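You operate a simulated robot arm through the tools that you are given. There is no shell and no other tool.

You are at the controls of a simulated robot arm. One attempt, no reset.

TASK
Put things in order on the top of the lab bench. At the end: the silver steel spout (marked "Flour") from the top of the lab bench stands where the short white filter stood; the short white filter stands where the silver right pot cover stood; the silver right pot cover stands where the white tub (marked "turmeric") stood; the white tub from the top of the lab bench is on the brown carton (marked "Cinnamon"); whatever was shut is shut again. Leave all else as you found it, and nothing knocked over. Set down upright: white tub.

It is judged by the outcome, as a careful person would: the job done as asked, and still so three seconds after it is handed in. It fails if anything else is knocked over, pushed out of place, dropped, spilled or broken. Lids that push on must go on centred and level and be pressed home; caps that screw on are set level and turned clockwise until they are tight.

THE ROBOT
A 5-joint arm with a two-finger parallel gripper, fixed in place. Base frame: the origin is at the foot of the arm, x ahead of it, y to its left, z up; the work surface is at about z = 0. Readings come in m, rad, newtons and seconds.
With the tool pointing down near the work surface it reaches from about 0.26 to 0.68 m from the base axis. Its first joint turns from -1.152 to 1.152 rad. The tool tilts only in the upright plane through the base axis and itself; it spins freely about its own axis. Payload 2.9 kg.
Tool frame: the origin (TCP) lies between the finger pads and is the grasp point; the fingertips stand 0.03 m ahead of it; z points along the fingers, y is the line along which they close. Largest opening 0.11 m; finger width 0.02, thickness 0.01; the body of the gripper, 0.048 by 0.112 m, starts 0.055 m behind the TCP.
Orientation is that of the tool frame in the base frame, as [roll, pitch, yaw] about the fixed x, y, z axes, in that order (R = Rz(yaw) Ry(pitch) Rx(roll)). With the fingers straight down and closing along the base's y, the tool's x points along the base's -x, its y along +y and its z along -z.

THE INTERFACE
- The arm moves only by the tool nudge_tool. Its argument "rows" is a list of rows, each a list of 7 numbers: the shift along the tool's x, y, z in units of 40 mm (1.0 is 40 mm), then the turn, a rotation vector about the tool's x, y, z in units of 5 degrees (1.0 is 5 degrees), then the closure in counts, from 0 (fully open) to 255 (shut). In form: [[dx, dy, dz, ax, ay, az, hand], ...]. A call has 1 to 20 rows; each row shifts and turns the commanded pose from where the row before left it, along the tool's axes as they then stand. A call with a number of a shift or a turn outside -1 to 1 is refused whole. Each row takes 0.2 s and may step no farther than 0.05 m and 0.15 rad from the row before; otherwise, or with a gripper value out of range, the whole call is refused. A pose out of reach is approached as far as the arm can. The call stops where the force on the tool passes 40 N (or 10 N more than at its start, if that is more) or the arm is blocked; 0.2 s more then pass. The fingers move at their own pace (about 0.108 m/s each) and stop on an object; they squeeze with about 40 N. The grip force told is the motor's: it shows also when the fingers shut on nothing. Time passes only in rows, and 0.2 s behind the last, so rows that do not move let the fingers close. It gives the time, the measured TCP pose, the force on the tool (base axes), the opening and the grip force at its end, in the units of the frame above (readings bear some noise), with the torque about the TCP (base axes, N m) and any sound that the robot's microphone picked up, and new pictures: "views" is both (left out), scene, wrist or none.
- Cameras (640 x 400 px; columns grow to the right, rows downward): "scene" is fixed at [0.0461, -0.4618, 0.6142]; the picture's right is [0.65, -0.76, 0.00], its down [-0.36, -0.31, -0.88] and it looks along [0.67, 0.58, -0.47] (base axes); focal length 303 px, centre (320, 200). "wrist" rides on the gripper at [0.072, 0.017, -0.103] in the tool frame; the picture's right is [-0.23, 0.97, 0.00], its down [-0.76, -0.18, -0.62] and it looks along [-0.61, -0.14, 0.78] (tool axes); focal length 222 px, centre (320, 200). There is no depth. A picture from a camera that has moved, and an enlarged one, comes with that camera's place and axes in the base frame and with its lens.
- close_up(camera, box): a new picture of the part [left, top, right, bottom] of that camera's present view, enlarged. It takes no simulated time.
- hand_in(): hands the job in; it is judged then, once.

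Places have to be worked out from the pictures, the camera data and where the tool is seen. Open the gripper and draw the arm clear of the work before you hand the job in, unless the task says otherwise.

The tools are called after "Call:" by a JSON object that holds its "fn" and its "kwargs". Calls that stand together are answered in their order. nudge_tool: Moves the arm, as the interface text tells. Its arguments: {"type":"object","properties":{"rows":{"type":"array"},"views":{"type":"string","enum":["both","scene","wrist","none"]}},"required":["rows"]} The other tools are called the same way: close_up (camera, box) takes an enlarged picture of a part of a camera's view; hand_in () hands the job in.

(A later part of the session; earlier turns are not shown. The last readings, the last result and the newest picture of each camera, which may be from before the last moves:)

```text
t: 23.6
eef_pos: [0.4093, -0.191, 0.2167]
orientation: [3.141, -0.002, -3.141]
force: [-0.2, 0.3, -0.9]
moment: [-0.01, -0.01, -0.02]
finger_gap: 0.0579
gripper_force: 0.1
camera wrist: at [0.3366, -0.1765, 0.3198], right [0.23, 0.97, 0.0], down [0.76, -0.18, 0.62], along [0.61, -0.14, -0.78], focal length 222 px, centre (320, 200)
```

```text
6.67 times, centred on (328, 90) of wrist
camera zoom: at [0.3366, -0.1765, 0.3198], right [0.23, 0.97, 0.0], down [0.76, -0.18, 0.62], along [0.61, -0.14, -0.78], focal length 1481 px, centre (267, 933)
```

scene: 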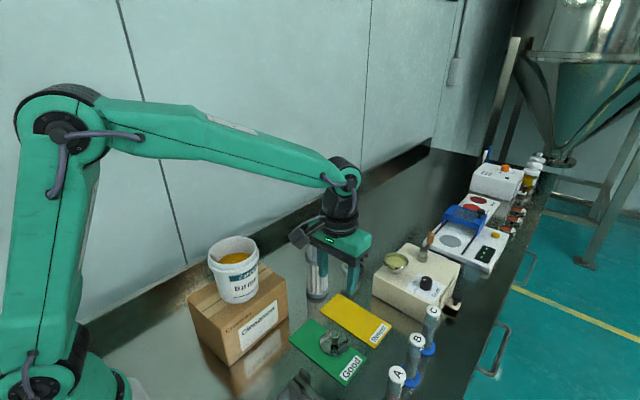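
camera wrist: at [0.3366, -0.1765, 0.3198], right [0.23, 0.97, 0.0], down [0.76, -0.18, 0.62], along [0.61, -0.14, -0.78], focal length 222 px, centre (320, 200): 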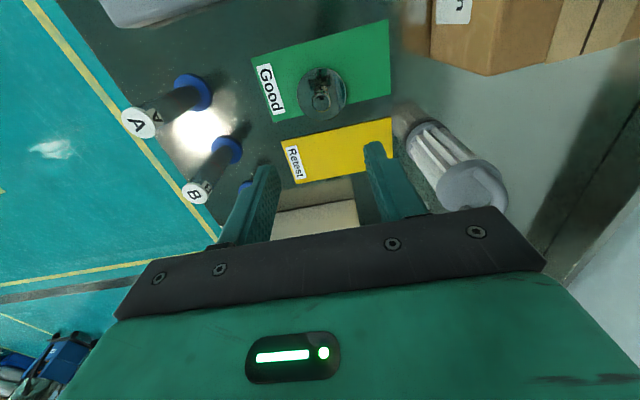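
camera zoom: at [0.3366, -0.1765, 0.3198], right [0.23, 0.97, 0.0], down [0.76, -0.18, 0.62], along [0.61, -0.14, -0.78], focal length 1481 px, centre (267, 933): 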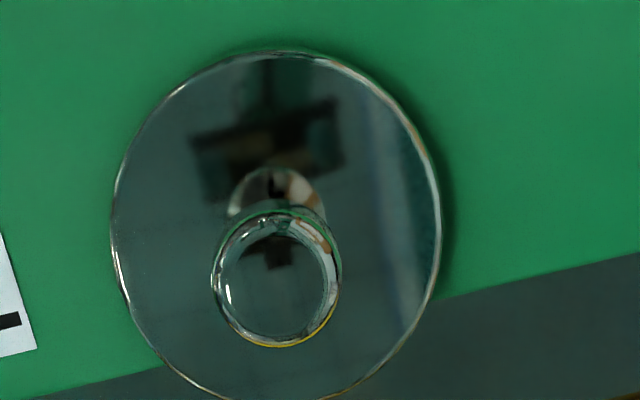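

Knob head spans roughly z 0.027–0.038, disc top about 0.008. I'll align and come down to just above the knob, then check.

Call:
{"fn": "nudge_tool", "kwargs": {"rows": [[-0.025, 0.055, 0.7, 0, 0, 0, 120], [0, 0, 0.8, 0, 0, 0, 120], [0, 0, 0.8, 0, 0, 0, 120], [0, 0, 0.7, 0, 0, 0, 120], [0, 0, 0.4, 0, 0, 0, 120], [0, 0, 0, 0, 0, 0, 120]], "views": "both"}}

Call:
{"fn": "close_up", "kwargs": {"camera": "wrist", "box": [240, 80, 400, 200]}}

Call:
{"fn": "close_up", "kwargs": {"camera": "scene", "box": [288, 300, 384, 360]}}

```text
t: 25.0
eef_pos: [0.4106, -0.1866, 0.0828]
orientation: [-3.14, 0.001, -3.141]
force: [-0.9, -0.7, 0.1]
moment: [-0.03, 0.05, 0.02]
finger_gap: 0.0581
gripper_force: 0.1
camera wrist: at [0.3374, -0.1716, 0.1856], right [0.23, 0.97, 0.0], down [0.76, -0.18, 0.62], along [0.61, -0.14, -0.78], focal length 222 px, centre (320, 200)
```

scene: 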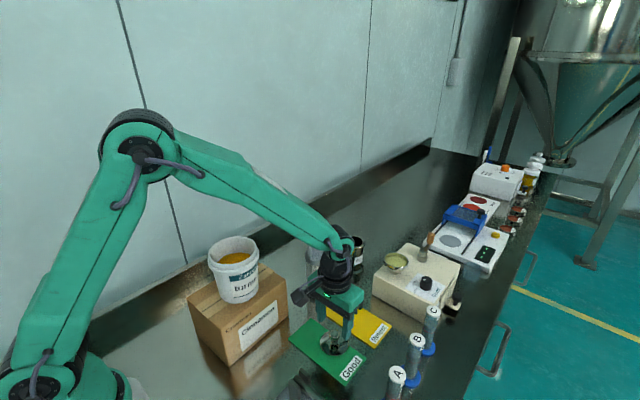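
wrist: 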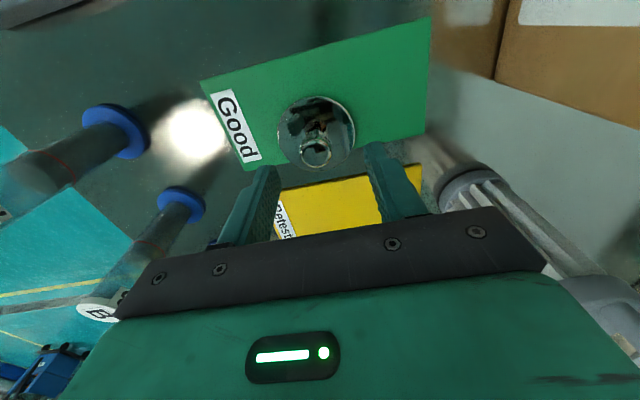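

```text
3.33 times, centred on (320, 140) of wrist
camera zoom: at [0.3374, -0.1716, 0.1856], right [0.23, 0.97, 0.0], down [0.76, -0.18, 0.62], along [0.61, -0.14, -0.78], focal length 740 px, centre (320, 400)
```

zoom: 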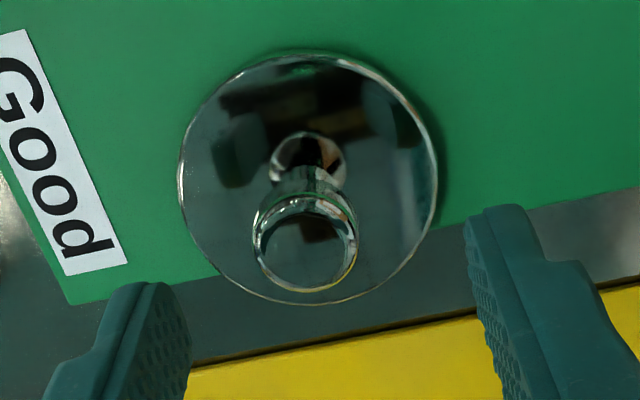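

```text
6.67 times, centred on (336, 330) of scene
camera zoom: at [0.0461, -0.4618, 0.6142], right [0.65, -0.76, 0.0], down [-0.36, -0.31, -0.88], along [0.67, 0.58, -0.47], focal length 2018 px, centre (213, -667)
```

zoom: 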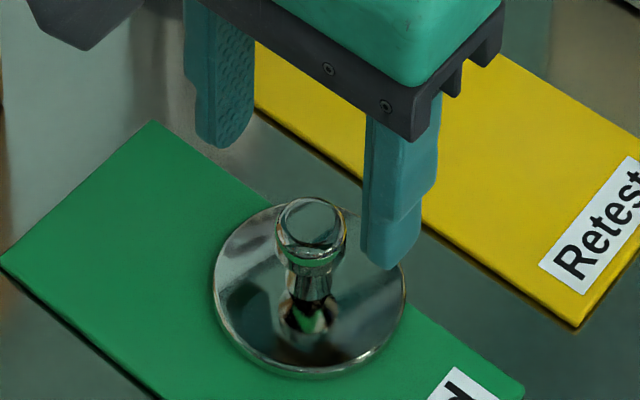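

Now the knob sits about 3 mm to -y of the tool centre (the arm settled differently than before). I'll correct by -3 mm in y and check again before descending.

Call:
{"fn": "nudge_tool", "kwargs": {"rows": [[0, -0.075, 0, 0, 0, 0, 120], [0, 0, 0, 0, 0, 0, 120]], "views": "wrist"}}

Call:
{"fn": "close_up", "kwargs": {"camera": "wrist", "box": [240, 80, 400, 200]}}

```text
t: 25.6
eef_pos: [0.41, -0.1905, 0.0813]
orientation: [-3.141, 0.0, -3.14]
force: [0.0, -0.3, 0.3]
moment: [0.01, 0.02, 0.01]
finger_gap: 0.058
gripper_force: 0.1
camera wrist: at [0.3372, -0.175, 0.1862], right [0.23, 0.97, 0.0], down [0.76, -0.18, 0.62], along [0.61, -0.14, -0.78], focal length 222 px, centre (320, 200)
```

wrist: 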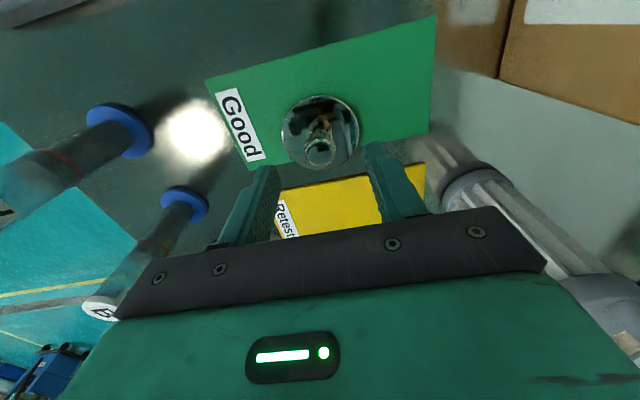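

```text
3.33 times, centred on (320, 140) of wrist
camera zoom: at [0.3372, -0.175, 0.1862], right [0.23, 0.97, 0.0], down [0.76, -0.18, 0.62], along [0.61, -0.14, -0.78], focal length 740 px, centre (320, 400)
```

zoom: 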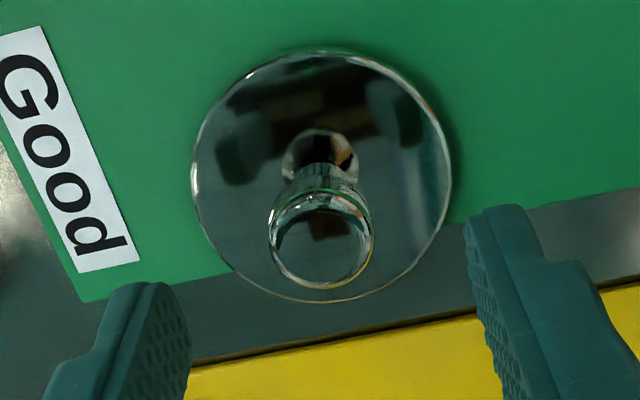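

Knob and disc now centred between the fingers. Descending around the knob so the tips stay about 8 mm above the disc.

Call:
{"fn": "nudge_tool", "kwargs": {"rows": [[0, 0, 0.3, 0, 0, 0, 120], [0, 0, 0.3, 0, 0, 0, 120], [0, 0, 0.28, 0, 0, 0, 120], [0, 0, 0, 0, 0, 0, 120]], "views": "both"}}

Call:
{"fn": "close_up", "kwargs": {"camera": "scene", "box": [288, 310, 384, 370]}}

Call:
{"fn": "close_up", "kwargs": {"camera": "wrist", "box": [240, 100, 400, 220]}}

```text
t: 26.6
eef_pos: [0.4097, -0.1907, 0.0484]
orientation: [3.141, 0.002, 3.14]
force: [-0.6, -0.2, 0.2]
moment: [-0.01, -0.02, 0.0]
finger_gap: 0.0581
gripper_force: 0.0
camera wrist: at [0.3375, -0.1756, 0.1514], right [0.23, 0.97, 0.0], down [0.76, -0.18, 0.62], along [0.61, -0.14, -0.78], focal length 222 px, centre (320, 200)
```

scene: 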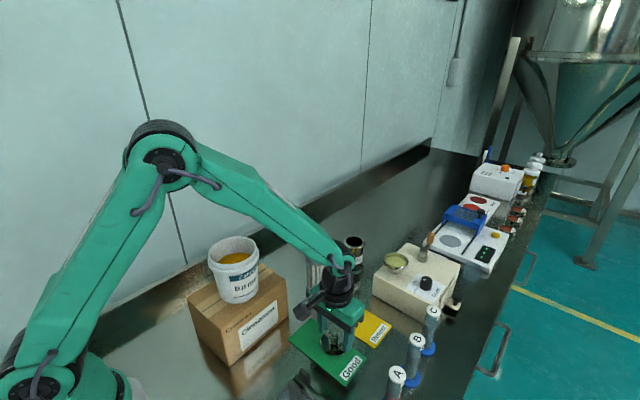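
wrist: 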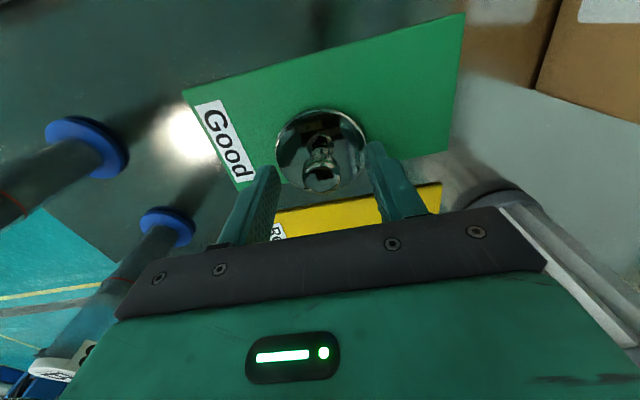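

```text
6.67 times, centred on (336, 340) of scene
camera zoom: at [0.0461, -0.4618, 0.6142], right [0.65, -0.76, 0.0], down [-0.36, -0.31, -0.88], along [0.67, 0.58, -0.47], focal length 2018 px, centre (213, -733)
```

zoom: 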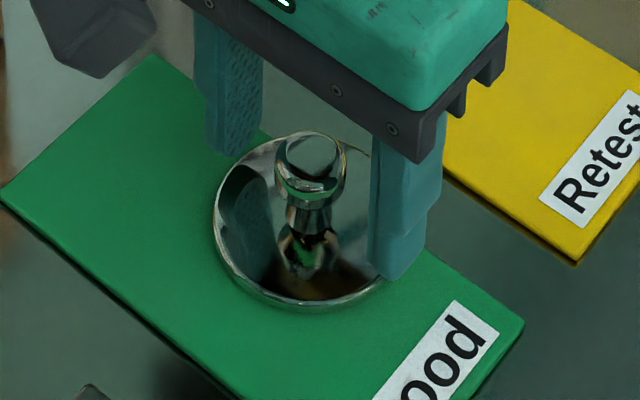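

```text
3.33 times, centred on (320, 160) of wrist
camera zoom: at [0.3375, -0.1756, 0.1514], right [0.23, 0.97, 0.0], down [0.76, -0.18, 0.62], along [0.61, -0.14, -0.78], focal length 740 px, centre (320, 333)
```

zoom: 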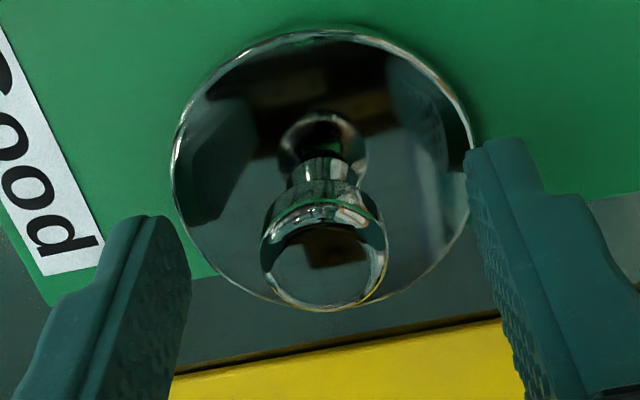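

Well centred. Lowering 3 mm more and closing on the knob.

Call:
{"fn": "nudge_tool", "kwargs": {"rows": [[0, 0, 0.08, 0, 0, 0, 120], [0, 0, 0, 0, 0, 0, 180], [0, 0, 0, 0, 0, 0, 240], [0, 0, 0, 0, 0, 0, 240], [0, 0, 0, 0, 0, 0, 240]], "views": "wrist"}}

Call:
{"fn": "close_up", "kwargs": {"camera": "wrist", "box": [240, 100, 400, 220]}}

```text
t: 27.8
eef_pos: [0.4101, -0.1901, 0.0451]
orientation: [3.139, 0.001, 3.141]
force: [-0.2, -0.2, 0.5]
moment: [-0.02, 0.02, 0.02]
finger_gap: 0.0222
gripper_force: 39.5
camera wrist: at [0.3375, -0.1752, 0.1481], right [0.23, 0.97, 0.0], down [0.76, -0.18, 0.62], along [0.61, -0.14, -0.78], focal length 222 px, centre (320, 200)
```

wrist: 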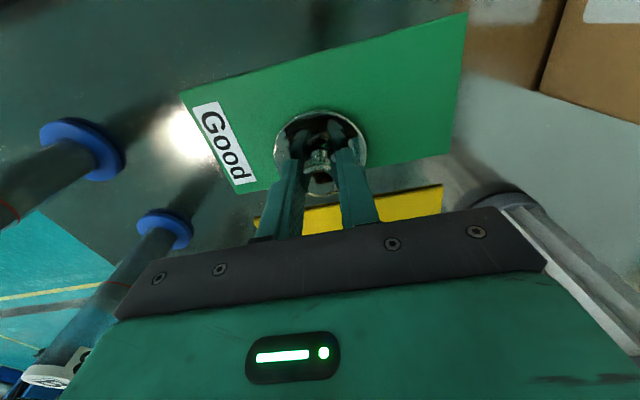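

```text
3.33 times, centred on (320, 160) of wrist
camera zoom: at [0.3375, -0.1752, 0.1481], right [0.23, 0.97, 0.0], down [0.76, -0.18, 0.62], along [0.61, -0.14, -0.78], focal length 740 px, centre (320, 333)
```

zoom: 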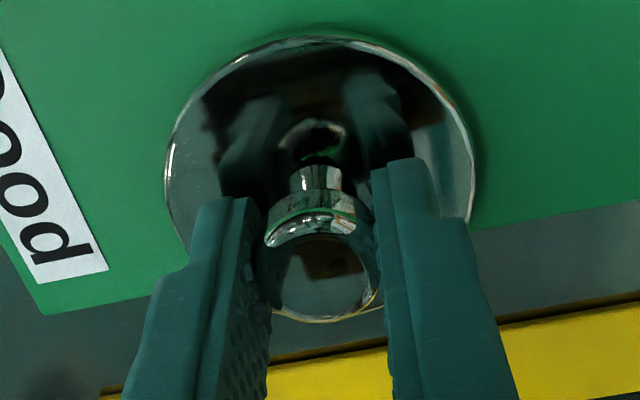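

Gripped (gap 0.022 m, 39.5 N). The cover's original spot reads as (0.410, -0.190). Lifting gently.

Call:
{"fn": "nudge_tool", "kwargs": {"rows": [[0, 0, -0.1, 0, 0, 0, 240], [0, 0, -0.2, 0, 0, 0, 240], [0, 0, -0.3, 0, 0, 0, 240], [0, 0, -0.4, 0, 0, 0, 240], [0, 0, -0.4, 0, 0, 0, 240], [0, 0, 0, 0, 0, 0, 240]], "views": "both"}}

Call:
{"fn": "close_up", "kwargs": {"camera": "scene", "box": [272, 280, 400, 360]}}

```text
t: 29.2
eef_pos: [0.4102, -0.1915, 0.0997]
orientation: [3.14, 0.001, -3.14]
force: [0.1, -0.3, -2.5]
moment: [0.02, -0.01, -0.03]
finger_gap: 0.0222
gripper_force: 40.0
camera wrist: at [0.3381, -0.1764, 0.2034], right [0.23, 0.97, 0.0], down [0.76, -0.18, 0.62], along [0.61, -0.14, -0.78], focal length 222 px, centre (320, 200)
```

scene: 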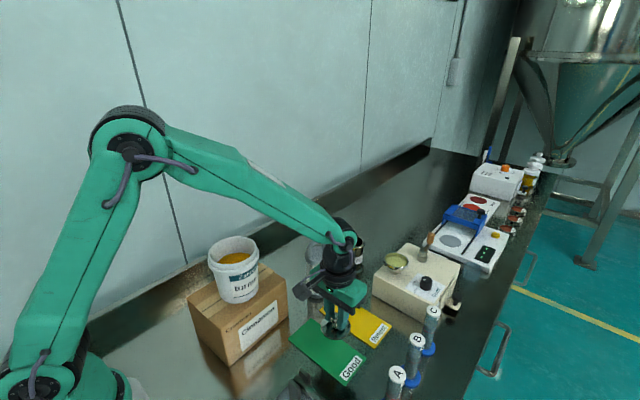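
wrist: 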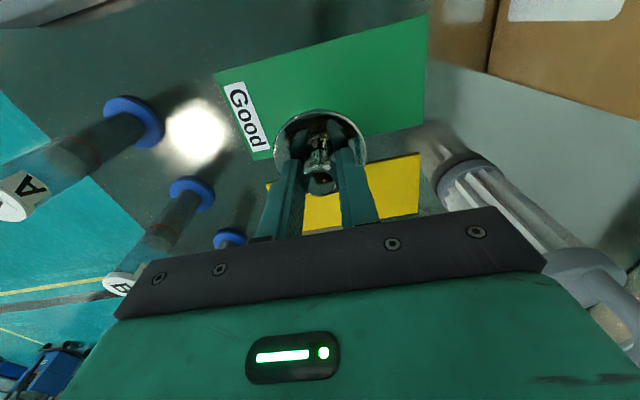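

```text
5.00 times, centred on (336, 320) of scene
camera zoom: at [0.0461, -0.4618, 0.6142], right [0.65, -0.76, 0.0], down [-0.36, -0.31, -0.88], along [0.67, 0.58, -0.47], focal length 1514 px, centre (240, -400)
```

zoom: 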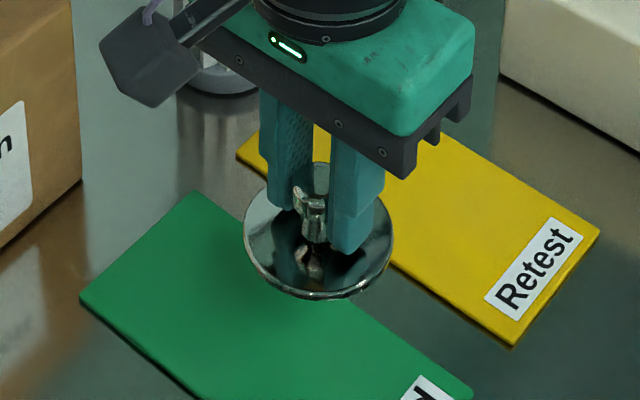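

The cover is held level. Raising it well above the filter's handle (0.187 m), then carrying it to the tub's former spot.

Call:
{"fn": "nudge_tool", "kwargs": {"rows": [[0, 0, -0.5, 0, 0, 0, 240], [0, 0, -0.8, 0, 0, 0, 240], [0, 0, -0.9, 0, 0, 0, 240], [0, 0, -0.9, 0, 0, 0, 240], [0, 0, -0.9, 0, 0, 0, 240], [0, 0, -0.7, 0, 0, 0, 240], [0, 0, -0.3, 0, 0, 0, 240], [0, 0, 0, 0, 0, 0, 240]], "views": "scene"}}

Call:
{"fn": "nudge_tool", "kwargs": {"rows": [[-0.2, 0.32, 0, 0, 0, 0, 240], [-0.4, 0.63, 0, 0, 0, 0, 240], [-0.5, 0.79, 0, 0, 0, 0, 240], [-0.5, 0.79, 0, 0, 0, 0, 240], [-0.5, 0.79, 0, 0, 0, 0, 240], [-0.5, 0.79, 0, 0, 0, 0, 240], [-0.5, 0.79, 0, 0, 0, 0, 240], [-0.5, 0.79, 0, 0, 0, 0, 240], [-0.4, 0.63, 0, 0, 0, 0, 240], [-0.3, 0.47, 0, 0, 0, 0, 240], [-0.15, 0.25, 0, 0, 0, 0, 240], [0, 0, 0, 0, 0, 0, 240], [0, 0, 0, 0, 0, 0, 240]], "views": "both"}}

```text
t: 31.0
eef_pos: [0.4096, -0.1915, 0.3013]
orientation: [3.14, -0.002, 3.141]
force: [0.0, -1.0, -1.9]
moment: [0.0, -0.02, 0.0]
finger_gap: 0.0221
gripper_force: 39.7
```

scene: 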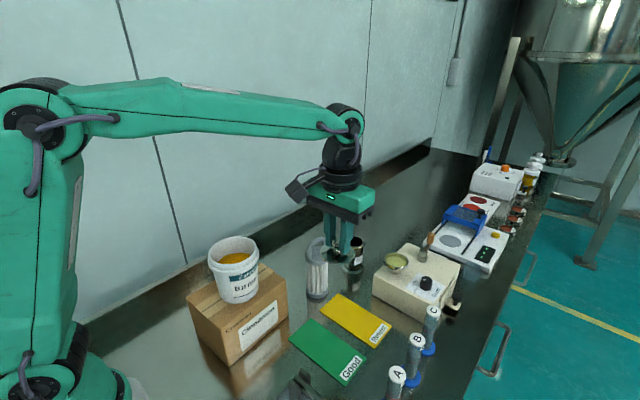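

```text
t: 33.8
eef_pos: [0.5881, 0.0907, 0.2992]
orientation: [3.141, 0.0, 3.141]
force: [0.1, -0.7, -1.2]
moment: [0.02, -0.03, -0.01]
finger_gap: 0.0219
gripper_force: 40.4
camera wrist: at [0.515, 0.1055, 0.4025], right [0.23, 0.97, 0.0], down [0.76, -0.18, 0.62], along [0.61, -0.14, -0.78], focal length 222 px, centre (320, 200)
```

scene: 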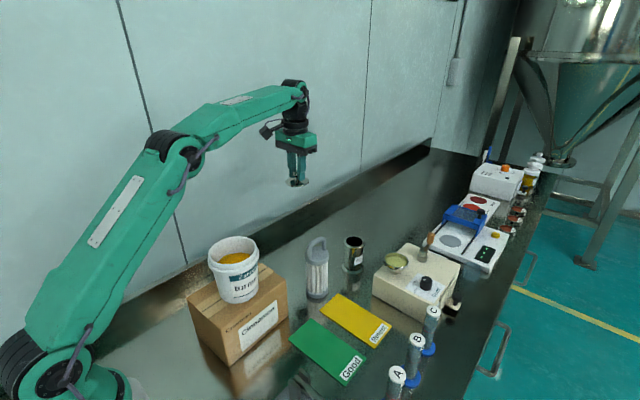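
wrist: 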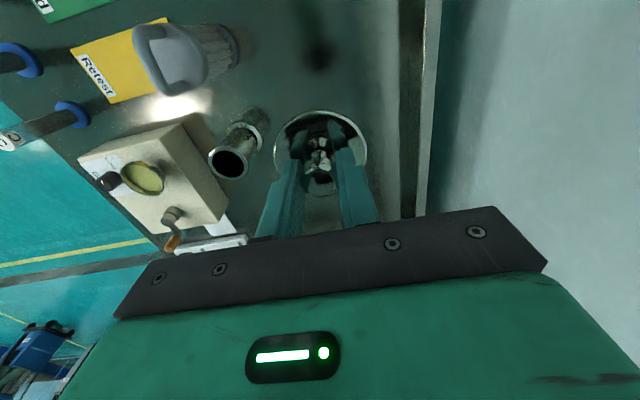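

Over the tub's former spot at (0.588, 0.091). Lowering to about 15 mm above touchdown.

Call:
{"fn": "nudge_tool", "kwargs": {"rows": [[0, 0, 0.5, 0, 0, 0, 240], [0, 0, 0.8, 0, 0, 0, 240], [0, 0, 0.8, 0, 0, 0, 240], [0, 0, 0.8, 0, 0, 0, 240], [0, 0, 0.8, 0, 0, 0, 240], [0, 0, 0.8, 0, 0, 0, 240], [0, 0, 0.7, 0, 0, 0, 240], [0, 0, 0.5, 0, 0, 0, 240], [0, 0, 0.3, 0, 0, 0, 240], [0, 0, 0, 0, 0, 0, 240]], "views": "both"}}

Call:
{"fn": "close_up", "kwargs": {"camera": "scene", "box": [260, 190, 356, 270]}}

```text
t: 36.0
eef_pos: [0.588, 0.0909, 0.0607]
orientation: [-3.141, 0.0, -3.142]
force: [0.2, 0.2, -1.5]
moment: [0.02, 0.0, -0.02]
finger_gap: 0.0224
gripper_force: 39.6
camera wrist: at [0.5159, 0.1054, 0.1638], right [0.23, 0.97, 0.0], down [0.76, -0.18, 0.62], along [0.61, -0.14, -0.78], focal length 222 px, centre (320, 200)
```

scene: 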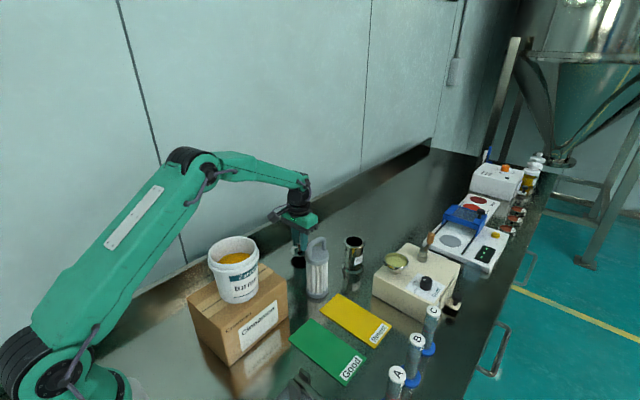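
wrist: 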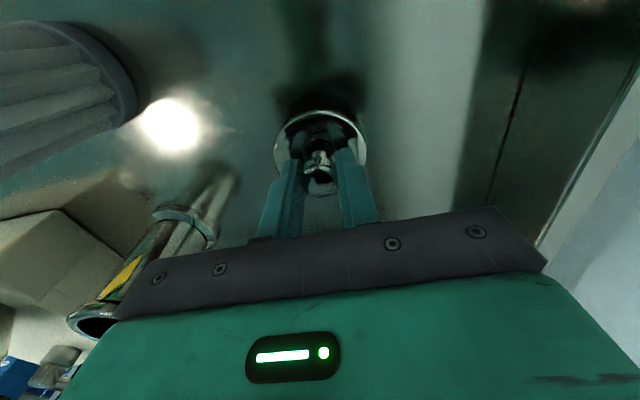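

```text
5.00 times, centred on (308, 230) of scene
camera zoom: at [0.0461, -0.4618, 0.6142], right [0.65, -0.76, 0.0], down [-0.36, -0.31, -0.88], along [0.67, 0.58, -0.47], focal length 1514 px, centre (380, 50)
```

zoom: 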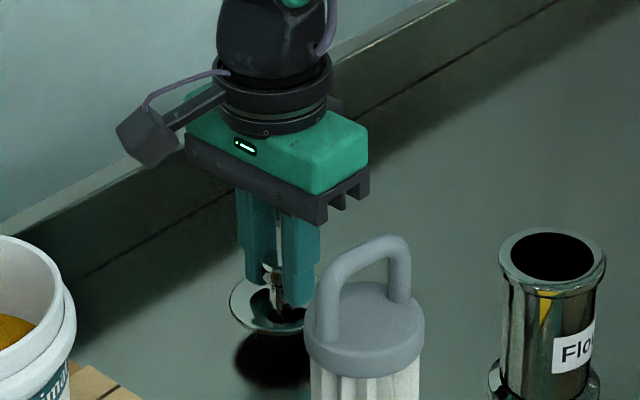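

Cover is about 18 mm above the bench. Lowering slowly in small steps.

Call:
{"fn": "nudge_tool", "kwargs": {"rows": [[0, 0, 0.08, 0, 0, 0, 240], [0, 0, 0.08, 0, 0, 0, 240], [0, 0, 0.08, 0, 0, 0, 240], [0, 0, 0.07, 0, 0, 0, 240], [0, 0, 0.06, 0, 0, 0, 240], [0, 0, 0, 0, 0, 0, 240]], "views": "none"}}

```text
t: 37.4
eef_pos: [0.5863, 0.0906, 0.046]
orientation: [-3.141, 0.001, -3.141]
force: [1.2, 0.7, -2.3]
moment: [-0.04, 0.0, -0.01]
finger_gap: 0.0225
gripper_force: 39.8
```

Still free at z 0.046. Continuing in 1–1.5 mm steps.

Call:
{"fn": "nudge_tool", "kwargs": {"rows": [[0, 0, 0.035, 0, 0, 0, 240], [0, 0, 0.035, 0, 0, 0, 240], [0, 0, 0, 0, 0, 0, 240]], "views": "none"}}

```text
t: 38.2
eef_pos: [0.5883, 0.0912, 0.0436]
orientation: [-3.141, 0.002, -3.14]
force: [-0.5, -0.6, -1.5]
moment: [-0.02, 0.01, 0.01]
finger_gap: 0.0219
gripper_force: 40.7
```

Call:
{"fn": "nudge_tool", "kwargs": {"rows": [[0, 0, 0.03, 0, 0, 0, 240], [0, 0, 0, 0, 0, 0, 240]], "views": "both"}}

Call:
{"fn": "close_up", "kwargs": {"camera": "scene", "box": [268, 220, 332, 276]}}

```text
t: 38.8
eef_pos: [0.588, 0.0906, 0.0408]
orientation: [-3.14, -0.001, 3.141]
force: [-0.5, 0.8, -1.4]
moment: [0.04, -0.01, 0.04]
finger_gap: 0.0222
gripper_force: 40.1
camera wrist: at [0.5157, 0.1058, 0.1452], right [0.23, 0.97, 0.0], down [0.76, -0.18, 0.62], along [0.61, -0.14, -0.78], focal length 222 px, centre (320, 200)
```

scene: 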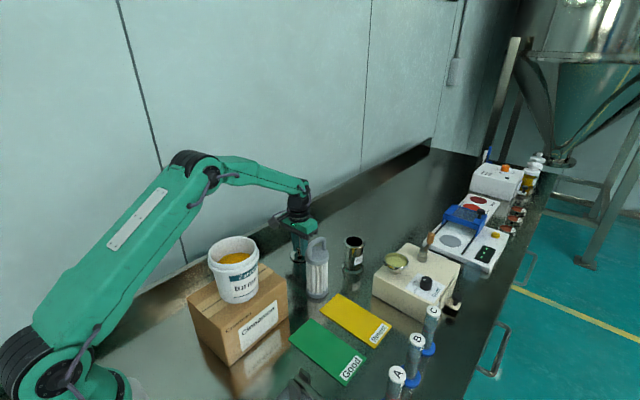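
wrist: 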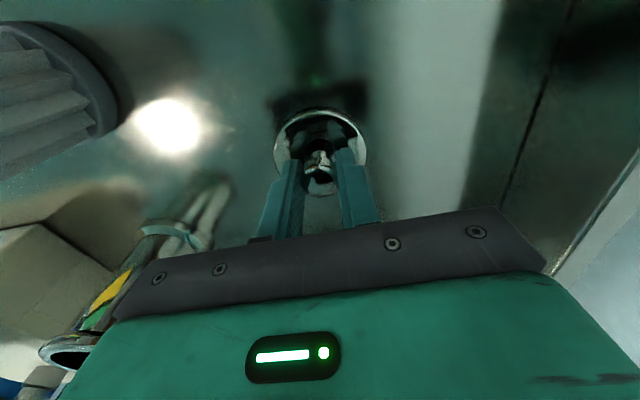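

```text
7.14 times, centred on (300, 248) of scene
camera zoom: at [0.0461, -0.4618, 0.6142], right [0.65, -0.76, 0.0], down [-0.36, -0.31, -0.88], along [0.67, 0.58, -0.47], focal length 2162 px, centre (463, -143)
```

zoom: 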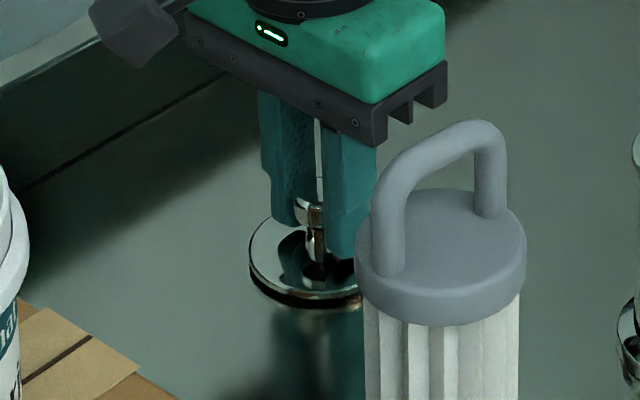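

Still not touching (force unchanged, small gap visible). Continue in 1.2 mm steps.

Call:
{"fn": "nudge_tool", "kwargs": {"rows": [[0, 0, 0.03, 0, 0, 0, 240], [0, 0, 0, 0, 0, 0, 240]], "views": "none"}}

Call:
{"fn": "nudge_tool", "kwargs": {"rows": [[0, 0, 0.03, 0, 0, 0, 240], [0, 0, 0, 0, 0, 0, 240]], "views": "none"}}

```text
t: 39.4
eef_pos: [0.5877, 0.0911, 0.0411]
orientation: [3.141, 0.0, 3.141]
force: [-1.5, -0.5, 3.6]
moment: [-0.04, 0.11, 0.05]
finger_gap: 0.022
gripper_force: 40.1
```

```text
t: 40.0
eef_pos: [0.5883, 0.0908, 0.0402]
orientation: [-3.14, 0.003, -3.142]
force: [-5.0, -1.7, 12.6]
moment: [-0.05, 0.36, 0.06]
finger_gap: 0.0223
gripper_force: 40.6
```

Contact reached (12.6 N upward). Easing back up about 1 mm and releasing.

Call:
{"fn": "nudge_tool", "kwargs": {"rows": [[0, 0, -0.035, 0, 0, 0, 240], [0, 0, 0, 0, 0, 0, 240], [0, 0, 0, 0, 0, 0, 195], [0, 0, 0, 0, 0, 0, 170], [0, 0, 0, 0, 0, 0, 140], [0, 0, 0, 0, 0, 0, 120], [0, 0, 0, 0, 0, 0, 120]], "views": "both"}}

Call:
{"fn": "close_up", "kwargs": {"camera": "scene", "box": [268, 220, 332, 276]}}

Call:
{"fn": "close_up", "kwargs": {"camera": "wrist", "box": [240, 90, 400, 210]}}

```text
t: 41.6
eef_pos: [0.5882, 0.0909, 0.0423]
orientation: [3.139, 0.0, 3.141]
force: [-0.4, 1.0, -0.6]
moment: [0.02, -0.02, 0.0]
finger_gap: 0.0582
gripper_force: 0.1
camera wrist: at [0.5156, 0.1058, 0.1447], right [0.23, 0.97, 0.0], down [0.76, -0.18, 0.62], along [0.61, -0.14, -0.78], focal length 222 px, centre (320, 200)
```

scene: 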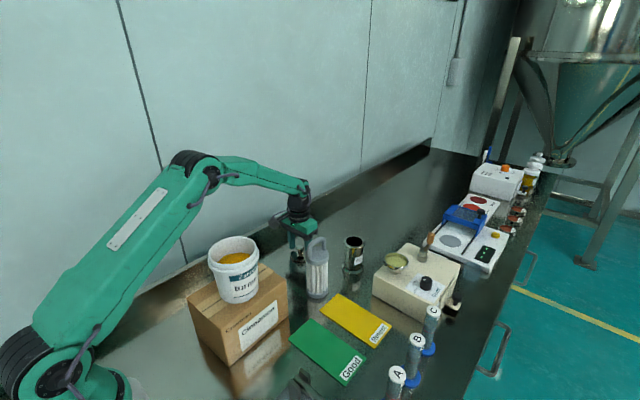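
wrist: 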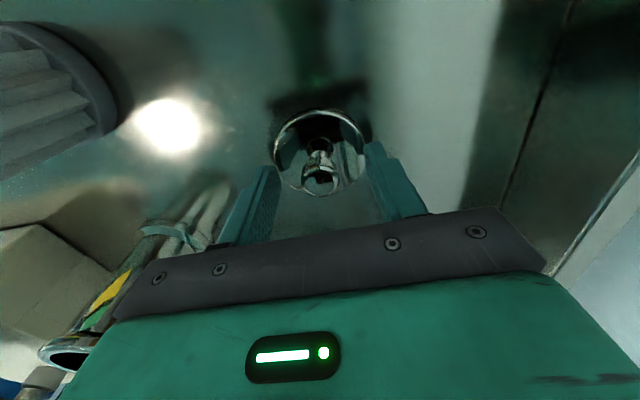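

```text
7.14 times, centred on (300, 248) of scene
camera zoom: at [0.0461, -0.4618, 0.6142], right [0.65, -0.76, 0.0], down [-0.36, -0.31, -0.88], along [0.67, 0.58, -0.47], focal length 2162 px, centre (463, -143)
```

zoom: 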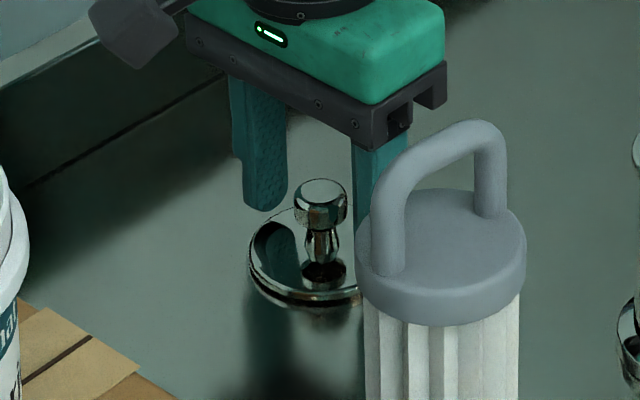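

```text
3.33 times, centred on (320, 150) of wrist
camera zoom: at [0.5156, 0.1058, 0.1447], right [0.23, 0.97, 0.0], down [0.76, -0.18, 0.62], along [0.61, -0.14, -0.78], focal length 740 px, centre (320, 367)
```

zoom: 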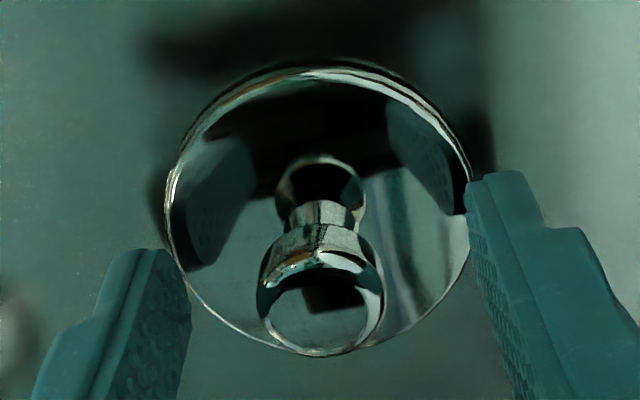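

The cover stands at the tub's former spot, released cleanly. Rising and moving above the filter at a safe height.

Call:
{"fn": "nudge_tool", "kwargs": {"rows": [[0, 0, -0.2, 0, 0, 0, 120], [0, 0, -0.4, 0, 0, 0, 120], [0, 0, -0.8, 0, 0, 0, 60], [0, 0, -0.9, 0, 0, 0, 0], [0, 0, -0.9, 0, 0, 0, 0], [0, 0, -0.9, 0, 0, 0, 0], [0, 0, -0.9, 0, 0, 0, 0], [0, 0, -0.9, 0, 0, 0, 0], [0, 0, -0.6, 0, 0, 0, 0], [0.3, -0.5, 0, 0, 0, 0, 0], [0.45, -0.8, 0, 0, 0, 0, 0], [0.45, -0.8, 0, 0, 0, 0, 0], [0.45, -0.8, 0, 0, 0, 0, 0], [0.3, -0.55, 0, 0, 0, 0, 0], [0.12, -0.25, 0, 0, 0, 0, 0], [0, 0, 0, 0, 0, 0, 0], [0, 0, 0, 0, 0, 0, 0]], "views": "both"}}

Call:
{"fn": "close_up", "kwargs": {"camera": "wrist", "box": [240, 40, 400, 190]}}

Call:
{"fn": "close_up", "kwargs": {"camera": "scene", "box": [270, 210, 380, 310]}}

```text
t: 45.2
eef_pos: [0.5063, -0.0575, 0.3031]
orientation: [3.142, 0.0, 3.141]
force: [-0.3, -0.1, 0.4]
moment: [0.04, 0.01, 0.0]
finger_gap: 0.1101
gripper_force: 0.1
camera wrist: at [0.4331, -0.043, 0.406], right [0.23, 0.97, 0.0], down [0.76, -0.18, 0.62], along [0.61, -0.14, -0.78], focal length 222 px, centre (320, 200)
```

scene: 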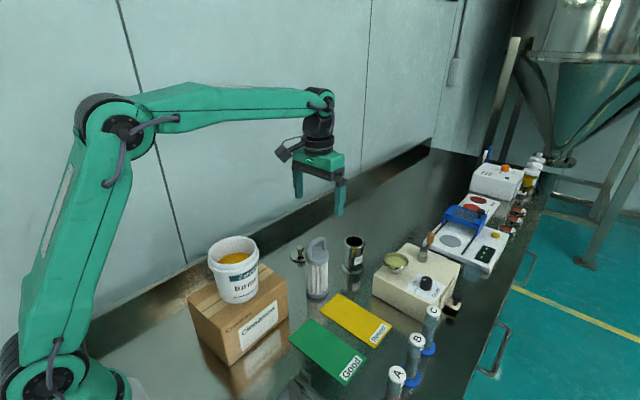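
wrist: 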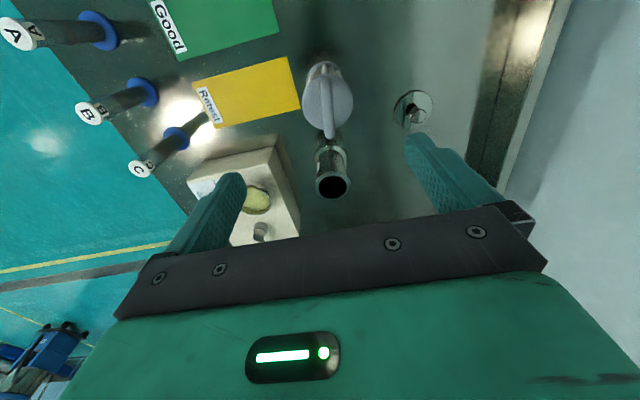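

```text
2.67 times, centred on (320, 115) of wrist
camera zoom: at [0.4331, -0.043, 0.406], right [0.23, 0.97, 0.0], down [0.76, -0.18, 0.62], along [0.61, -0.14, -0.78], focal length 592 px, centre (320, 427)
```

zoom: 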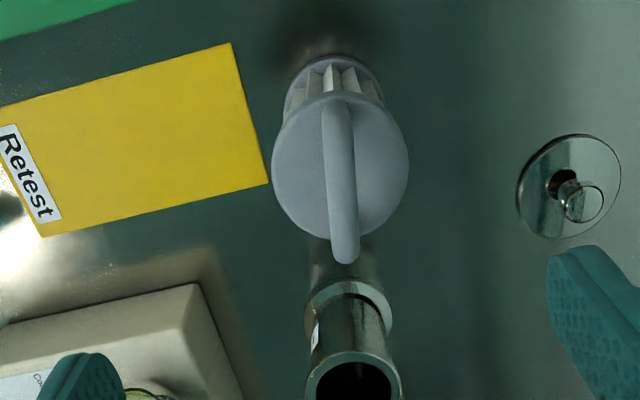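

```text
4.00 times, centred on (325, 260) of scene
camera zoom: at [0.0461, -0.4618, 0.6142], right [0.65, -0.76, 0.0], down [-0.36, -0.31, -0.88], along [0.67, 0.58, -0.47], focal length 1211 px, centre (300, -40)
```

zoom: 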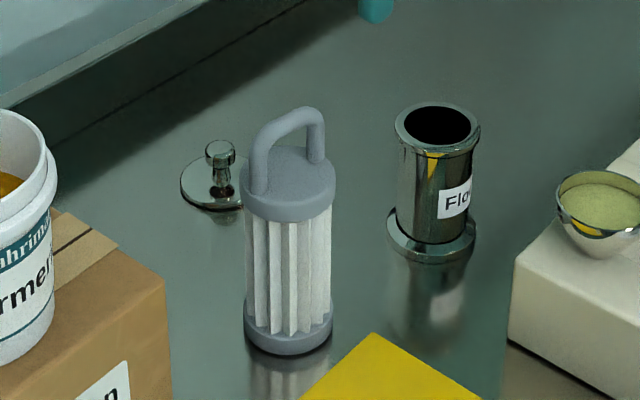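

The handle plane lies along base x, so closing along y on the grey cap works; filter centre appears about 8 mm to +y of the tool. I'll correct and go down to just above the handle for a second look.

Call:
{"fn": "nudge_tool", "kwargs": {"rows": [[-0.03, 0.21, 0.5, 0, 0, 0, 0], [0, 0, 0.7, 0, 0, 0, 0], [0, 0, 0.5, 0, 0, 0, 0], [0, 0, 0, 0, 0, 0, 0], [0, 0, 0, 0, 0, 0, 0]], "views": "both"}}

Call:
{"fn": "close_up", "kwargs": {"camera": "wrist", "box": [208, 30, 432, 210]}}

```text
t: 46.4
eef_pos: [0.5072, -0.0485, 0.2344]
orientation: [3.141, 0.001, -3.141]
force: [-0.6, 0.6, -0.2]
moment: [0.0, 0.02, 0.0]
finger_gap: 0.1101
gripper_force: 0.1
camera wrist: at [0.4335, -0.0337, 0.3371], right [0.23, 0.97, 0.0], down [0.76, -0.18, 0.62], along [0.61, -0.14, -0.78], focal length 222 px, centre (320, 200)
```

scene: 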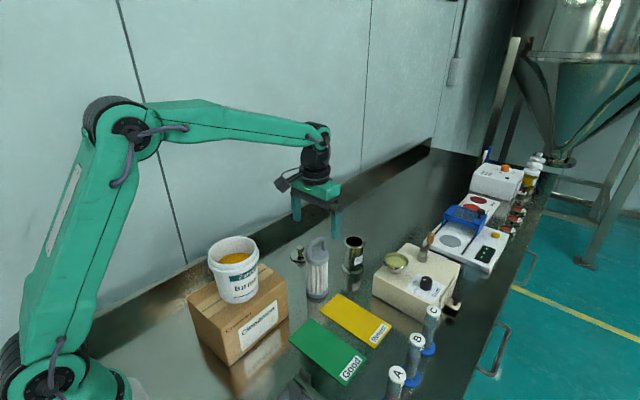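
wrist: 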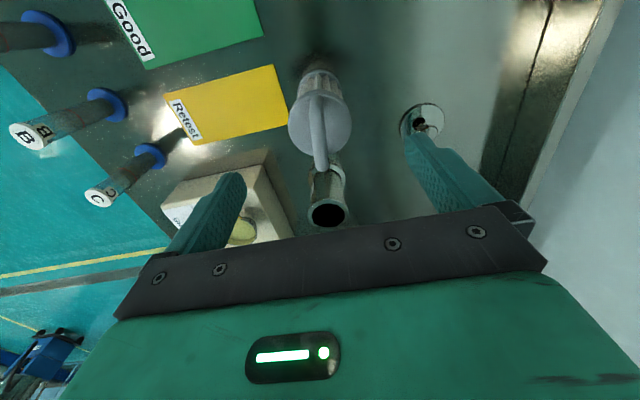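

```text
2.22 times, centred on (320, 120) of wrist
camera zoom: at [0.4335, -0.0337, 0.3371], right [0.23, 0.97, 0.0], down [0.76, -0.18, 0.62], along [0.61, -0.14, -0.78], focal length 494 px, centre (320, 378)
```

zoom: 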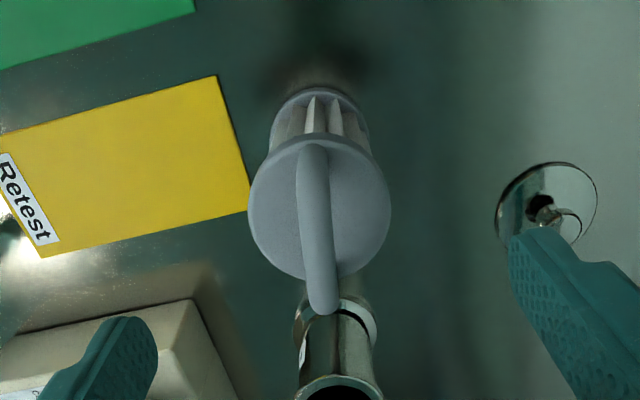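

The cap is centred under the tool within 1 mm. Descending with the handle between the open fingers.

Call:
{"fn": "nudge_tool", "kwargs": {"rows": [[0, 0, 0.4, 0, 0, 0, 0], [0, 0, 0.5, 0, 0, 0, 0], [0, 0, 0.5, 0, 0, 0, 0], [0, 0, 0.3, 0, 0, 0, 0], [0, 0, 0, 0, 0, 0, 0]], "views": "both"}}

Call:
{"fn": "close_up", "kwargs": {"camera": "wrist", "box": [208, 60, 432, 220]}}

Call:
{"fn": "close_up", "kwargs": {"camera": "scene", "box": [280, 200, 376, 290]}}

```text
t: 47.6
eef_pos: [0.5056, -0.0502, 0.167]
orientation: [-3.141, 0.001, 3.141]
force: [-0.1, 0.0, 0.8]
moment: [0.0, 0.02, 0.02]
finger_gap: 0.1101
gripper_force: 0.0
camera wrist: at [0.433, -0.0342, 0.2696], right [0.23, 0.97, 0.0], down [0.76, -0.18, 0.62], along [0.61, -0.14, -0.78], focal length 222 px, centre (320, 200)
```

scene: 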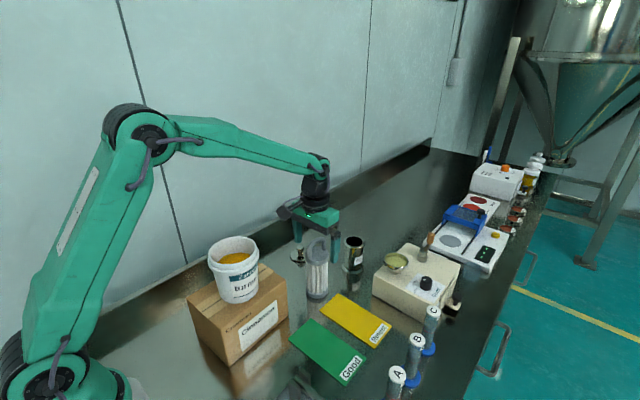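
wrist: 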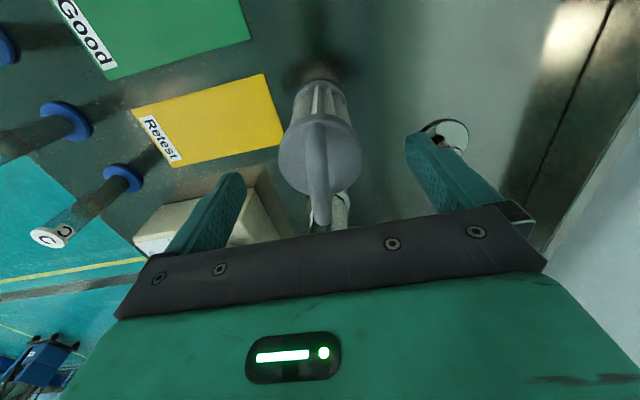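

```text
2.50 times, centred on (320, 140) of wrist
camera zoom: at [0.433, -0.0342, 0.2696], right [0.23, 0.97, 0.0], down [0.76, -0.18, 0.62], along [0.61, -0.14, -0.78], focal length 555 px, centre (320, 350)
```

zoom: 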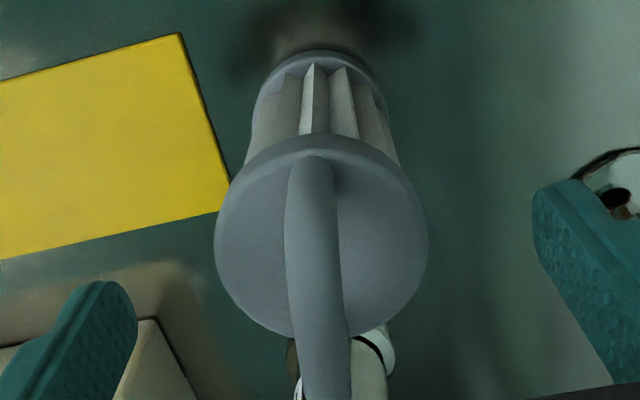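

```text
4.44 times, centred on (328, 245) of scene
camera zoom: at [0.0461, -0.4618, 0.6142], right [0.65, -0.76, 0.0], down [-0.36, -0.31, -0.88], along [0.67, 0.58, -0.47], focal length 1346 px, centre (284, 0)
```

zoom: 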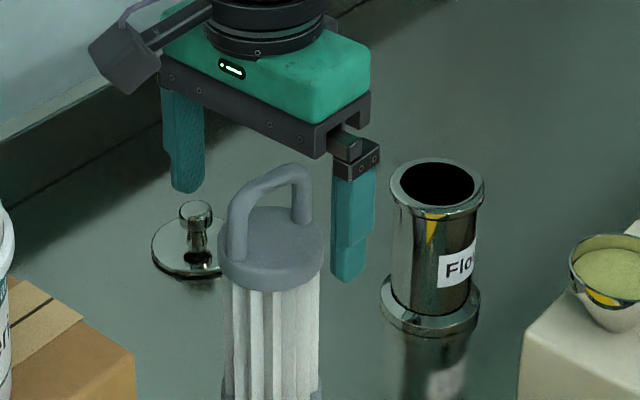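

Good alignment. Descending the last 2.5 cm so the pads face the cap with the palm still about 1 cm above the handle.

Call:
{"fn": "nudge_tool", "kwargs": {"rows": [[0, 0, 0.25, 0, 0, 0, 0], [0, 0, 0.2, 0, 0, 0, 0], [0, 0, 0.15, 0, 0, 0, 0], [0, 0, 0, 0, 0, 0, 0], [0, 0, 0, 0, 0, 0, 0]], "views": "both"}}

Call:
{"fn": "close_up", "kwargs": {"camera": "scene", "box": [280, 200, 376, 290]}}

```text
t: 48.8
eef_pos: [0.5056, -0.0486, 0.1417]
orientation: [-3.141, 0.0, 3.141]
force: [-0.3, 1.0, -0.4]
moment: [0.03, 0.01, 0.01]
finger_gap: 0.1099
gripper_force: 0.0
camera wrist: at [0.4332, -0.034, 0.2456], right [0.23, 0.97, 0.0], down [0.76, -0.18, 0.62], along [0.61, -0.14, -0.78], focal length 222 px, centre (320, 200)
```

scene: 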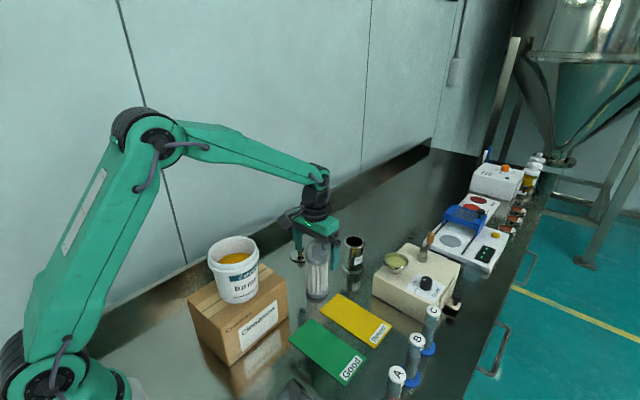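
wrist: 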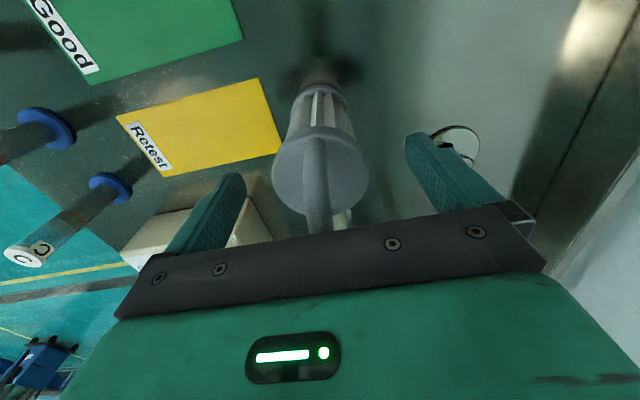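

```text
4.44 times, centred on (328, 245) of scene
camera zoom: at [0.0461, -0.4618, 0.6142], right [0.65, -0.76, 0.0], down [-0.36, -0.31, -0.88], along [0.67, 0.58, -0.47], focal length 1346 px, centre (284, 0)
```

zoom: 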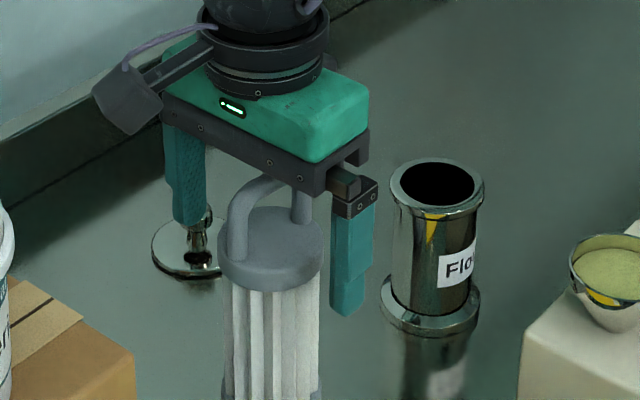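

No contact, the handle fits under the palm. Closing on the cap gradually.

Call:
{"fn": "nudge_tool", "kwargs": {"rows": [[0, 0, 0, 0, 0, 0, 90], [0, 0, 0, 0, 0, 0, 105], [0, 0, 0, 0, 0, 0, 120], [0, 0, 0, 0, 0, 0, 170], [0, 0, 0, 0, 0, 0, 170], [0, 0, 0, 0, 0, 0, 170]], "views": "both"}}

Call:
{"fn": "close_up", "kwargs": {"camera": "wrist", "box": [208, 60, 432, 260]}}

```text
t: 50.2
eef_pos: [0.5062, -0.0493, 0.1423]
orientation: [-3.141, 0.002, 3.141]
force: [0.6, 0.6, -0.3]
moment: [-0.04, 0.0, 0.03]
finger_gap: 0.0606
gripper_force: 40.0
camera wrist: at [0.4332, -0.034, 0.2457], right [0.23, 0.97, 0.0], down [0.76, -0.18, 0.62], along [0.61, -0.14, -0.78], focal length 222 px, centre (320, 200)
```

scene: 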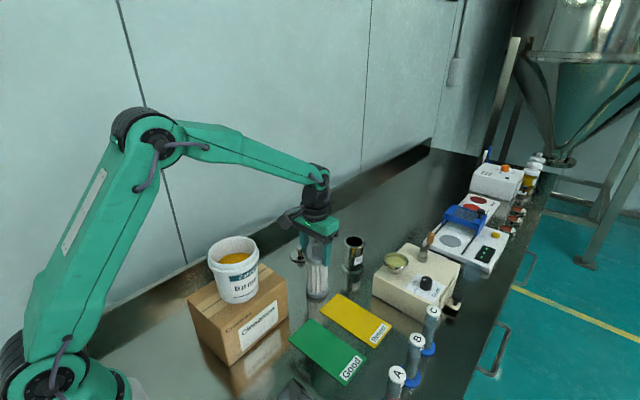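
wrist: 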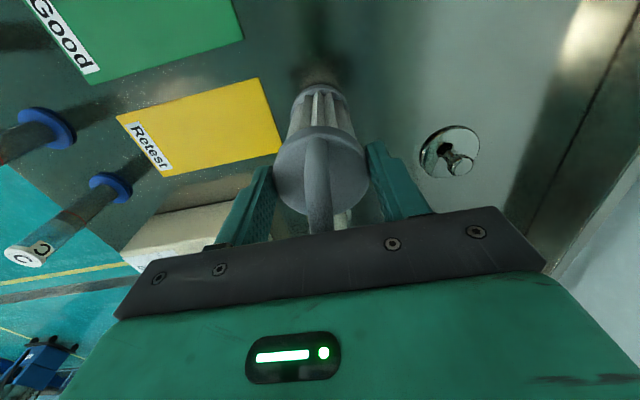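

```text
2.00 times, centred on (320, 160) of wrist
camera zoom: at [0.4332, -0.034, 0.2457], right [0.23, 0.97, 0.0], down [0.76, -0.18, 0.62], along [0.61, -0.14, -0.78], focal length 444 px, centre (320, 280)
```

zoom: 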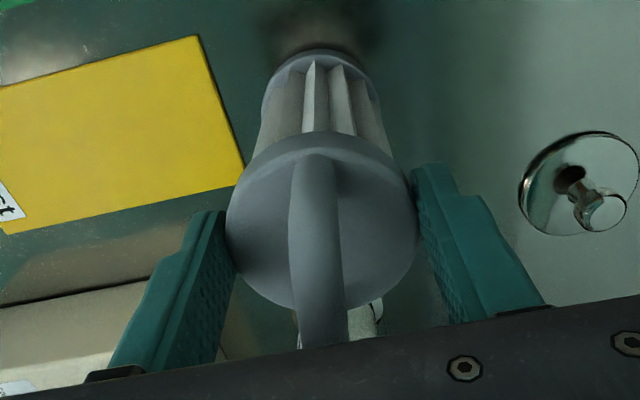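

Gripped on the cap (gap 0.061 m, 40 N) with the filter upright. Lifting gently.

Call:
{"fn": "nudge_tool", "kwargs": {"rows": [[0, 0, -0.1, 0, 0, 0, 170], [0, 0, -0.2, 0, 0, 0, 170], [0, 0, -0.4, 0, 0, 0, 170], [0, 0, -0.5, 0, 0, 0, 170], [0, 0, -0.5, 0, 0, 0, 170], [0, 0, -0.3, 0, 0, 0, 170], [0, 0, 0, 0, 0, 0, 170]], "views": "both"}}

Call:
{"fn": "close_up", "kwargs": {"camera": "scene", "box": [272, 180, 384, 300]}}

```text
t: 51.8
eef_pos: [0.5083, -0.0486, 0.2225]
orientation: [-3.141, 0.0, 3.142]
force: [0.6, 0.0, -1.9]
moment: [0.03, 0.01, -0.02]
finger_gap: 0.0604
gripper_force: 40.1
camera wrist: at [0.4351, -0.0329, 0.3248], right [0.23, 0.97, 0.0], down [0.76, -0.18, 0.62], along [0.61, -0.14, -0.78], focal length 222 px, centre (320, 200)
```

scene: 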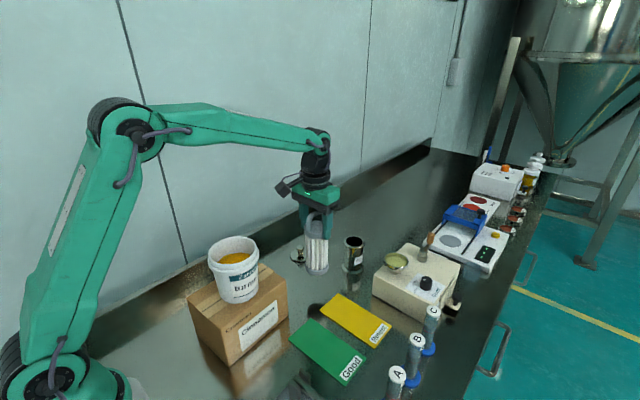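
wrist: 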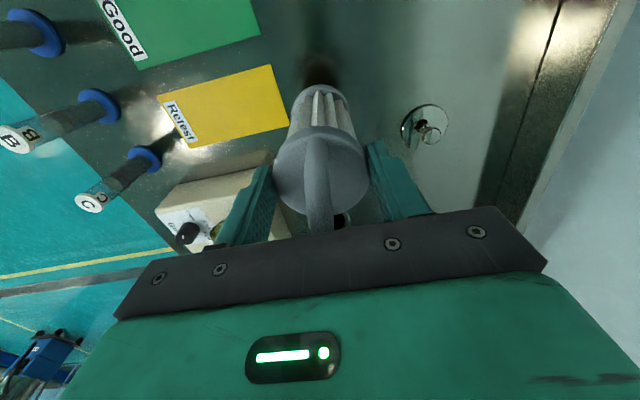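

```text
3.33 times, centred on (328, 240) of scene
camera zoom: at [0.0461, -0.4618, 0.6142], right [0.65, -0.76, 0.0], down [-0.36, -0.31, -0.88], along [0.67, 0.58, -0.47], focal length 1009 px, centre (293, 67)
```

zoom: 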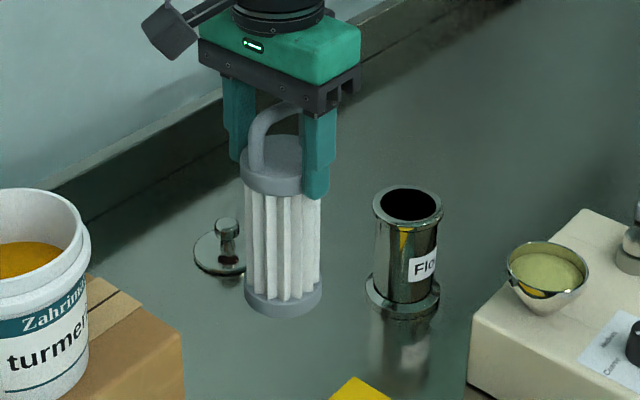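

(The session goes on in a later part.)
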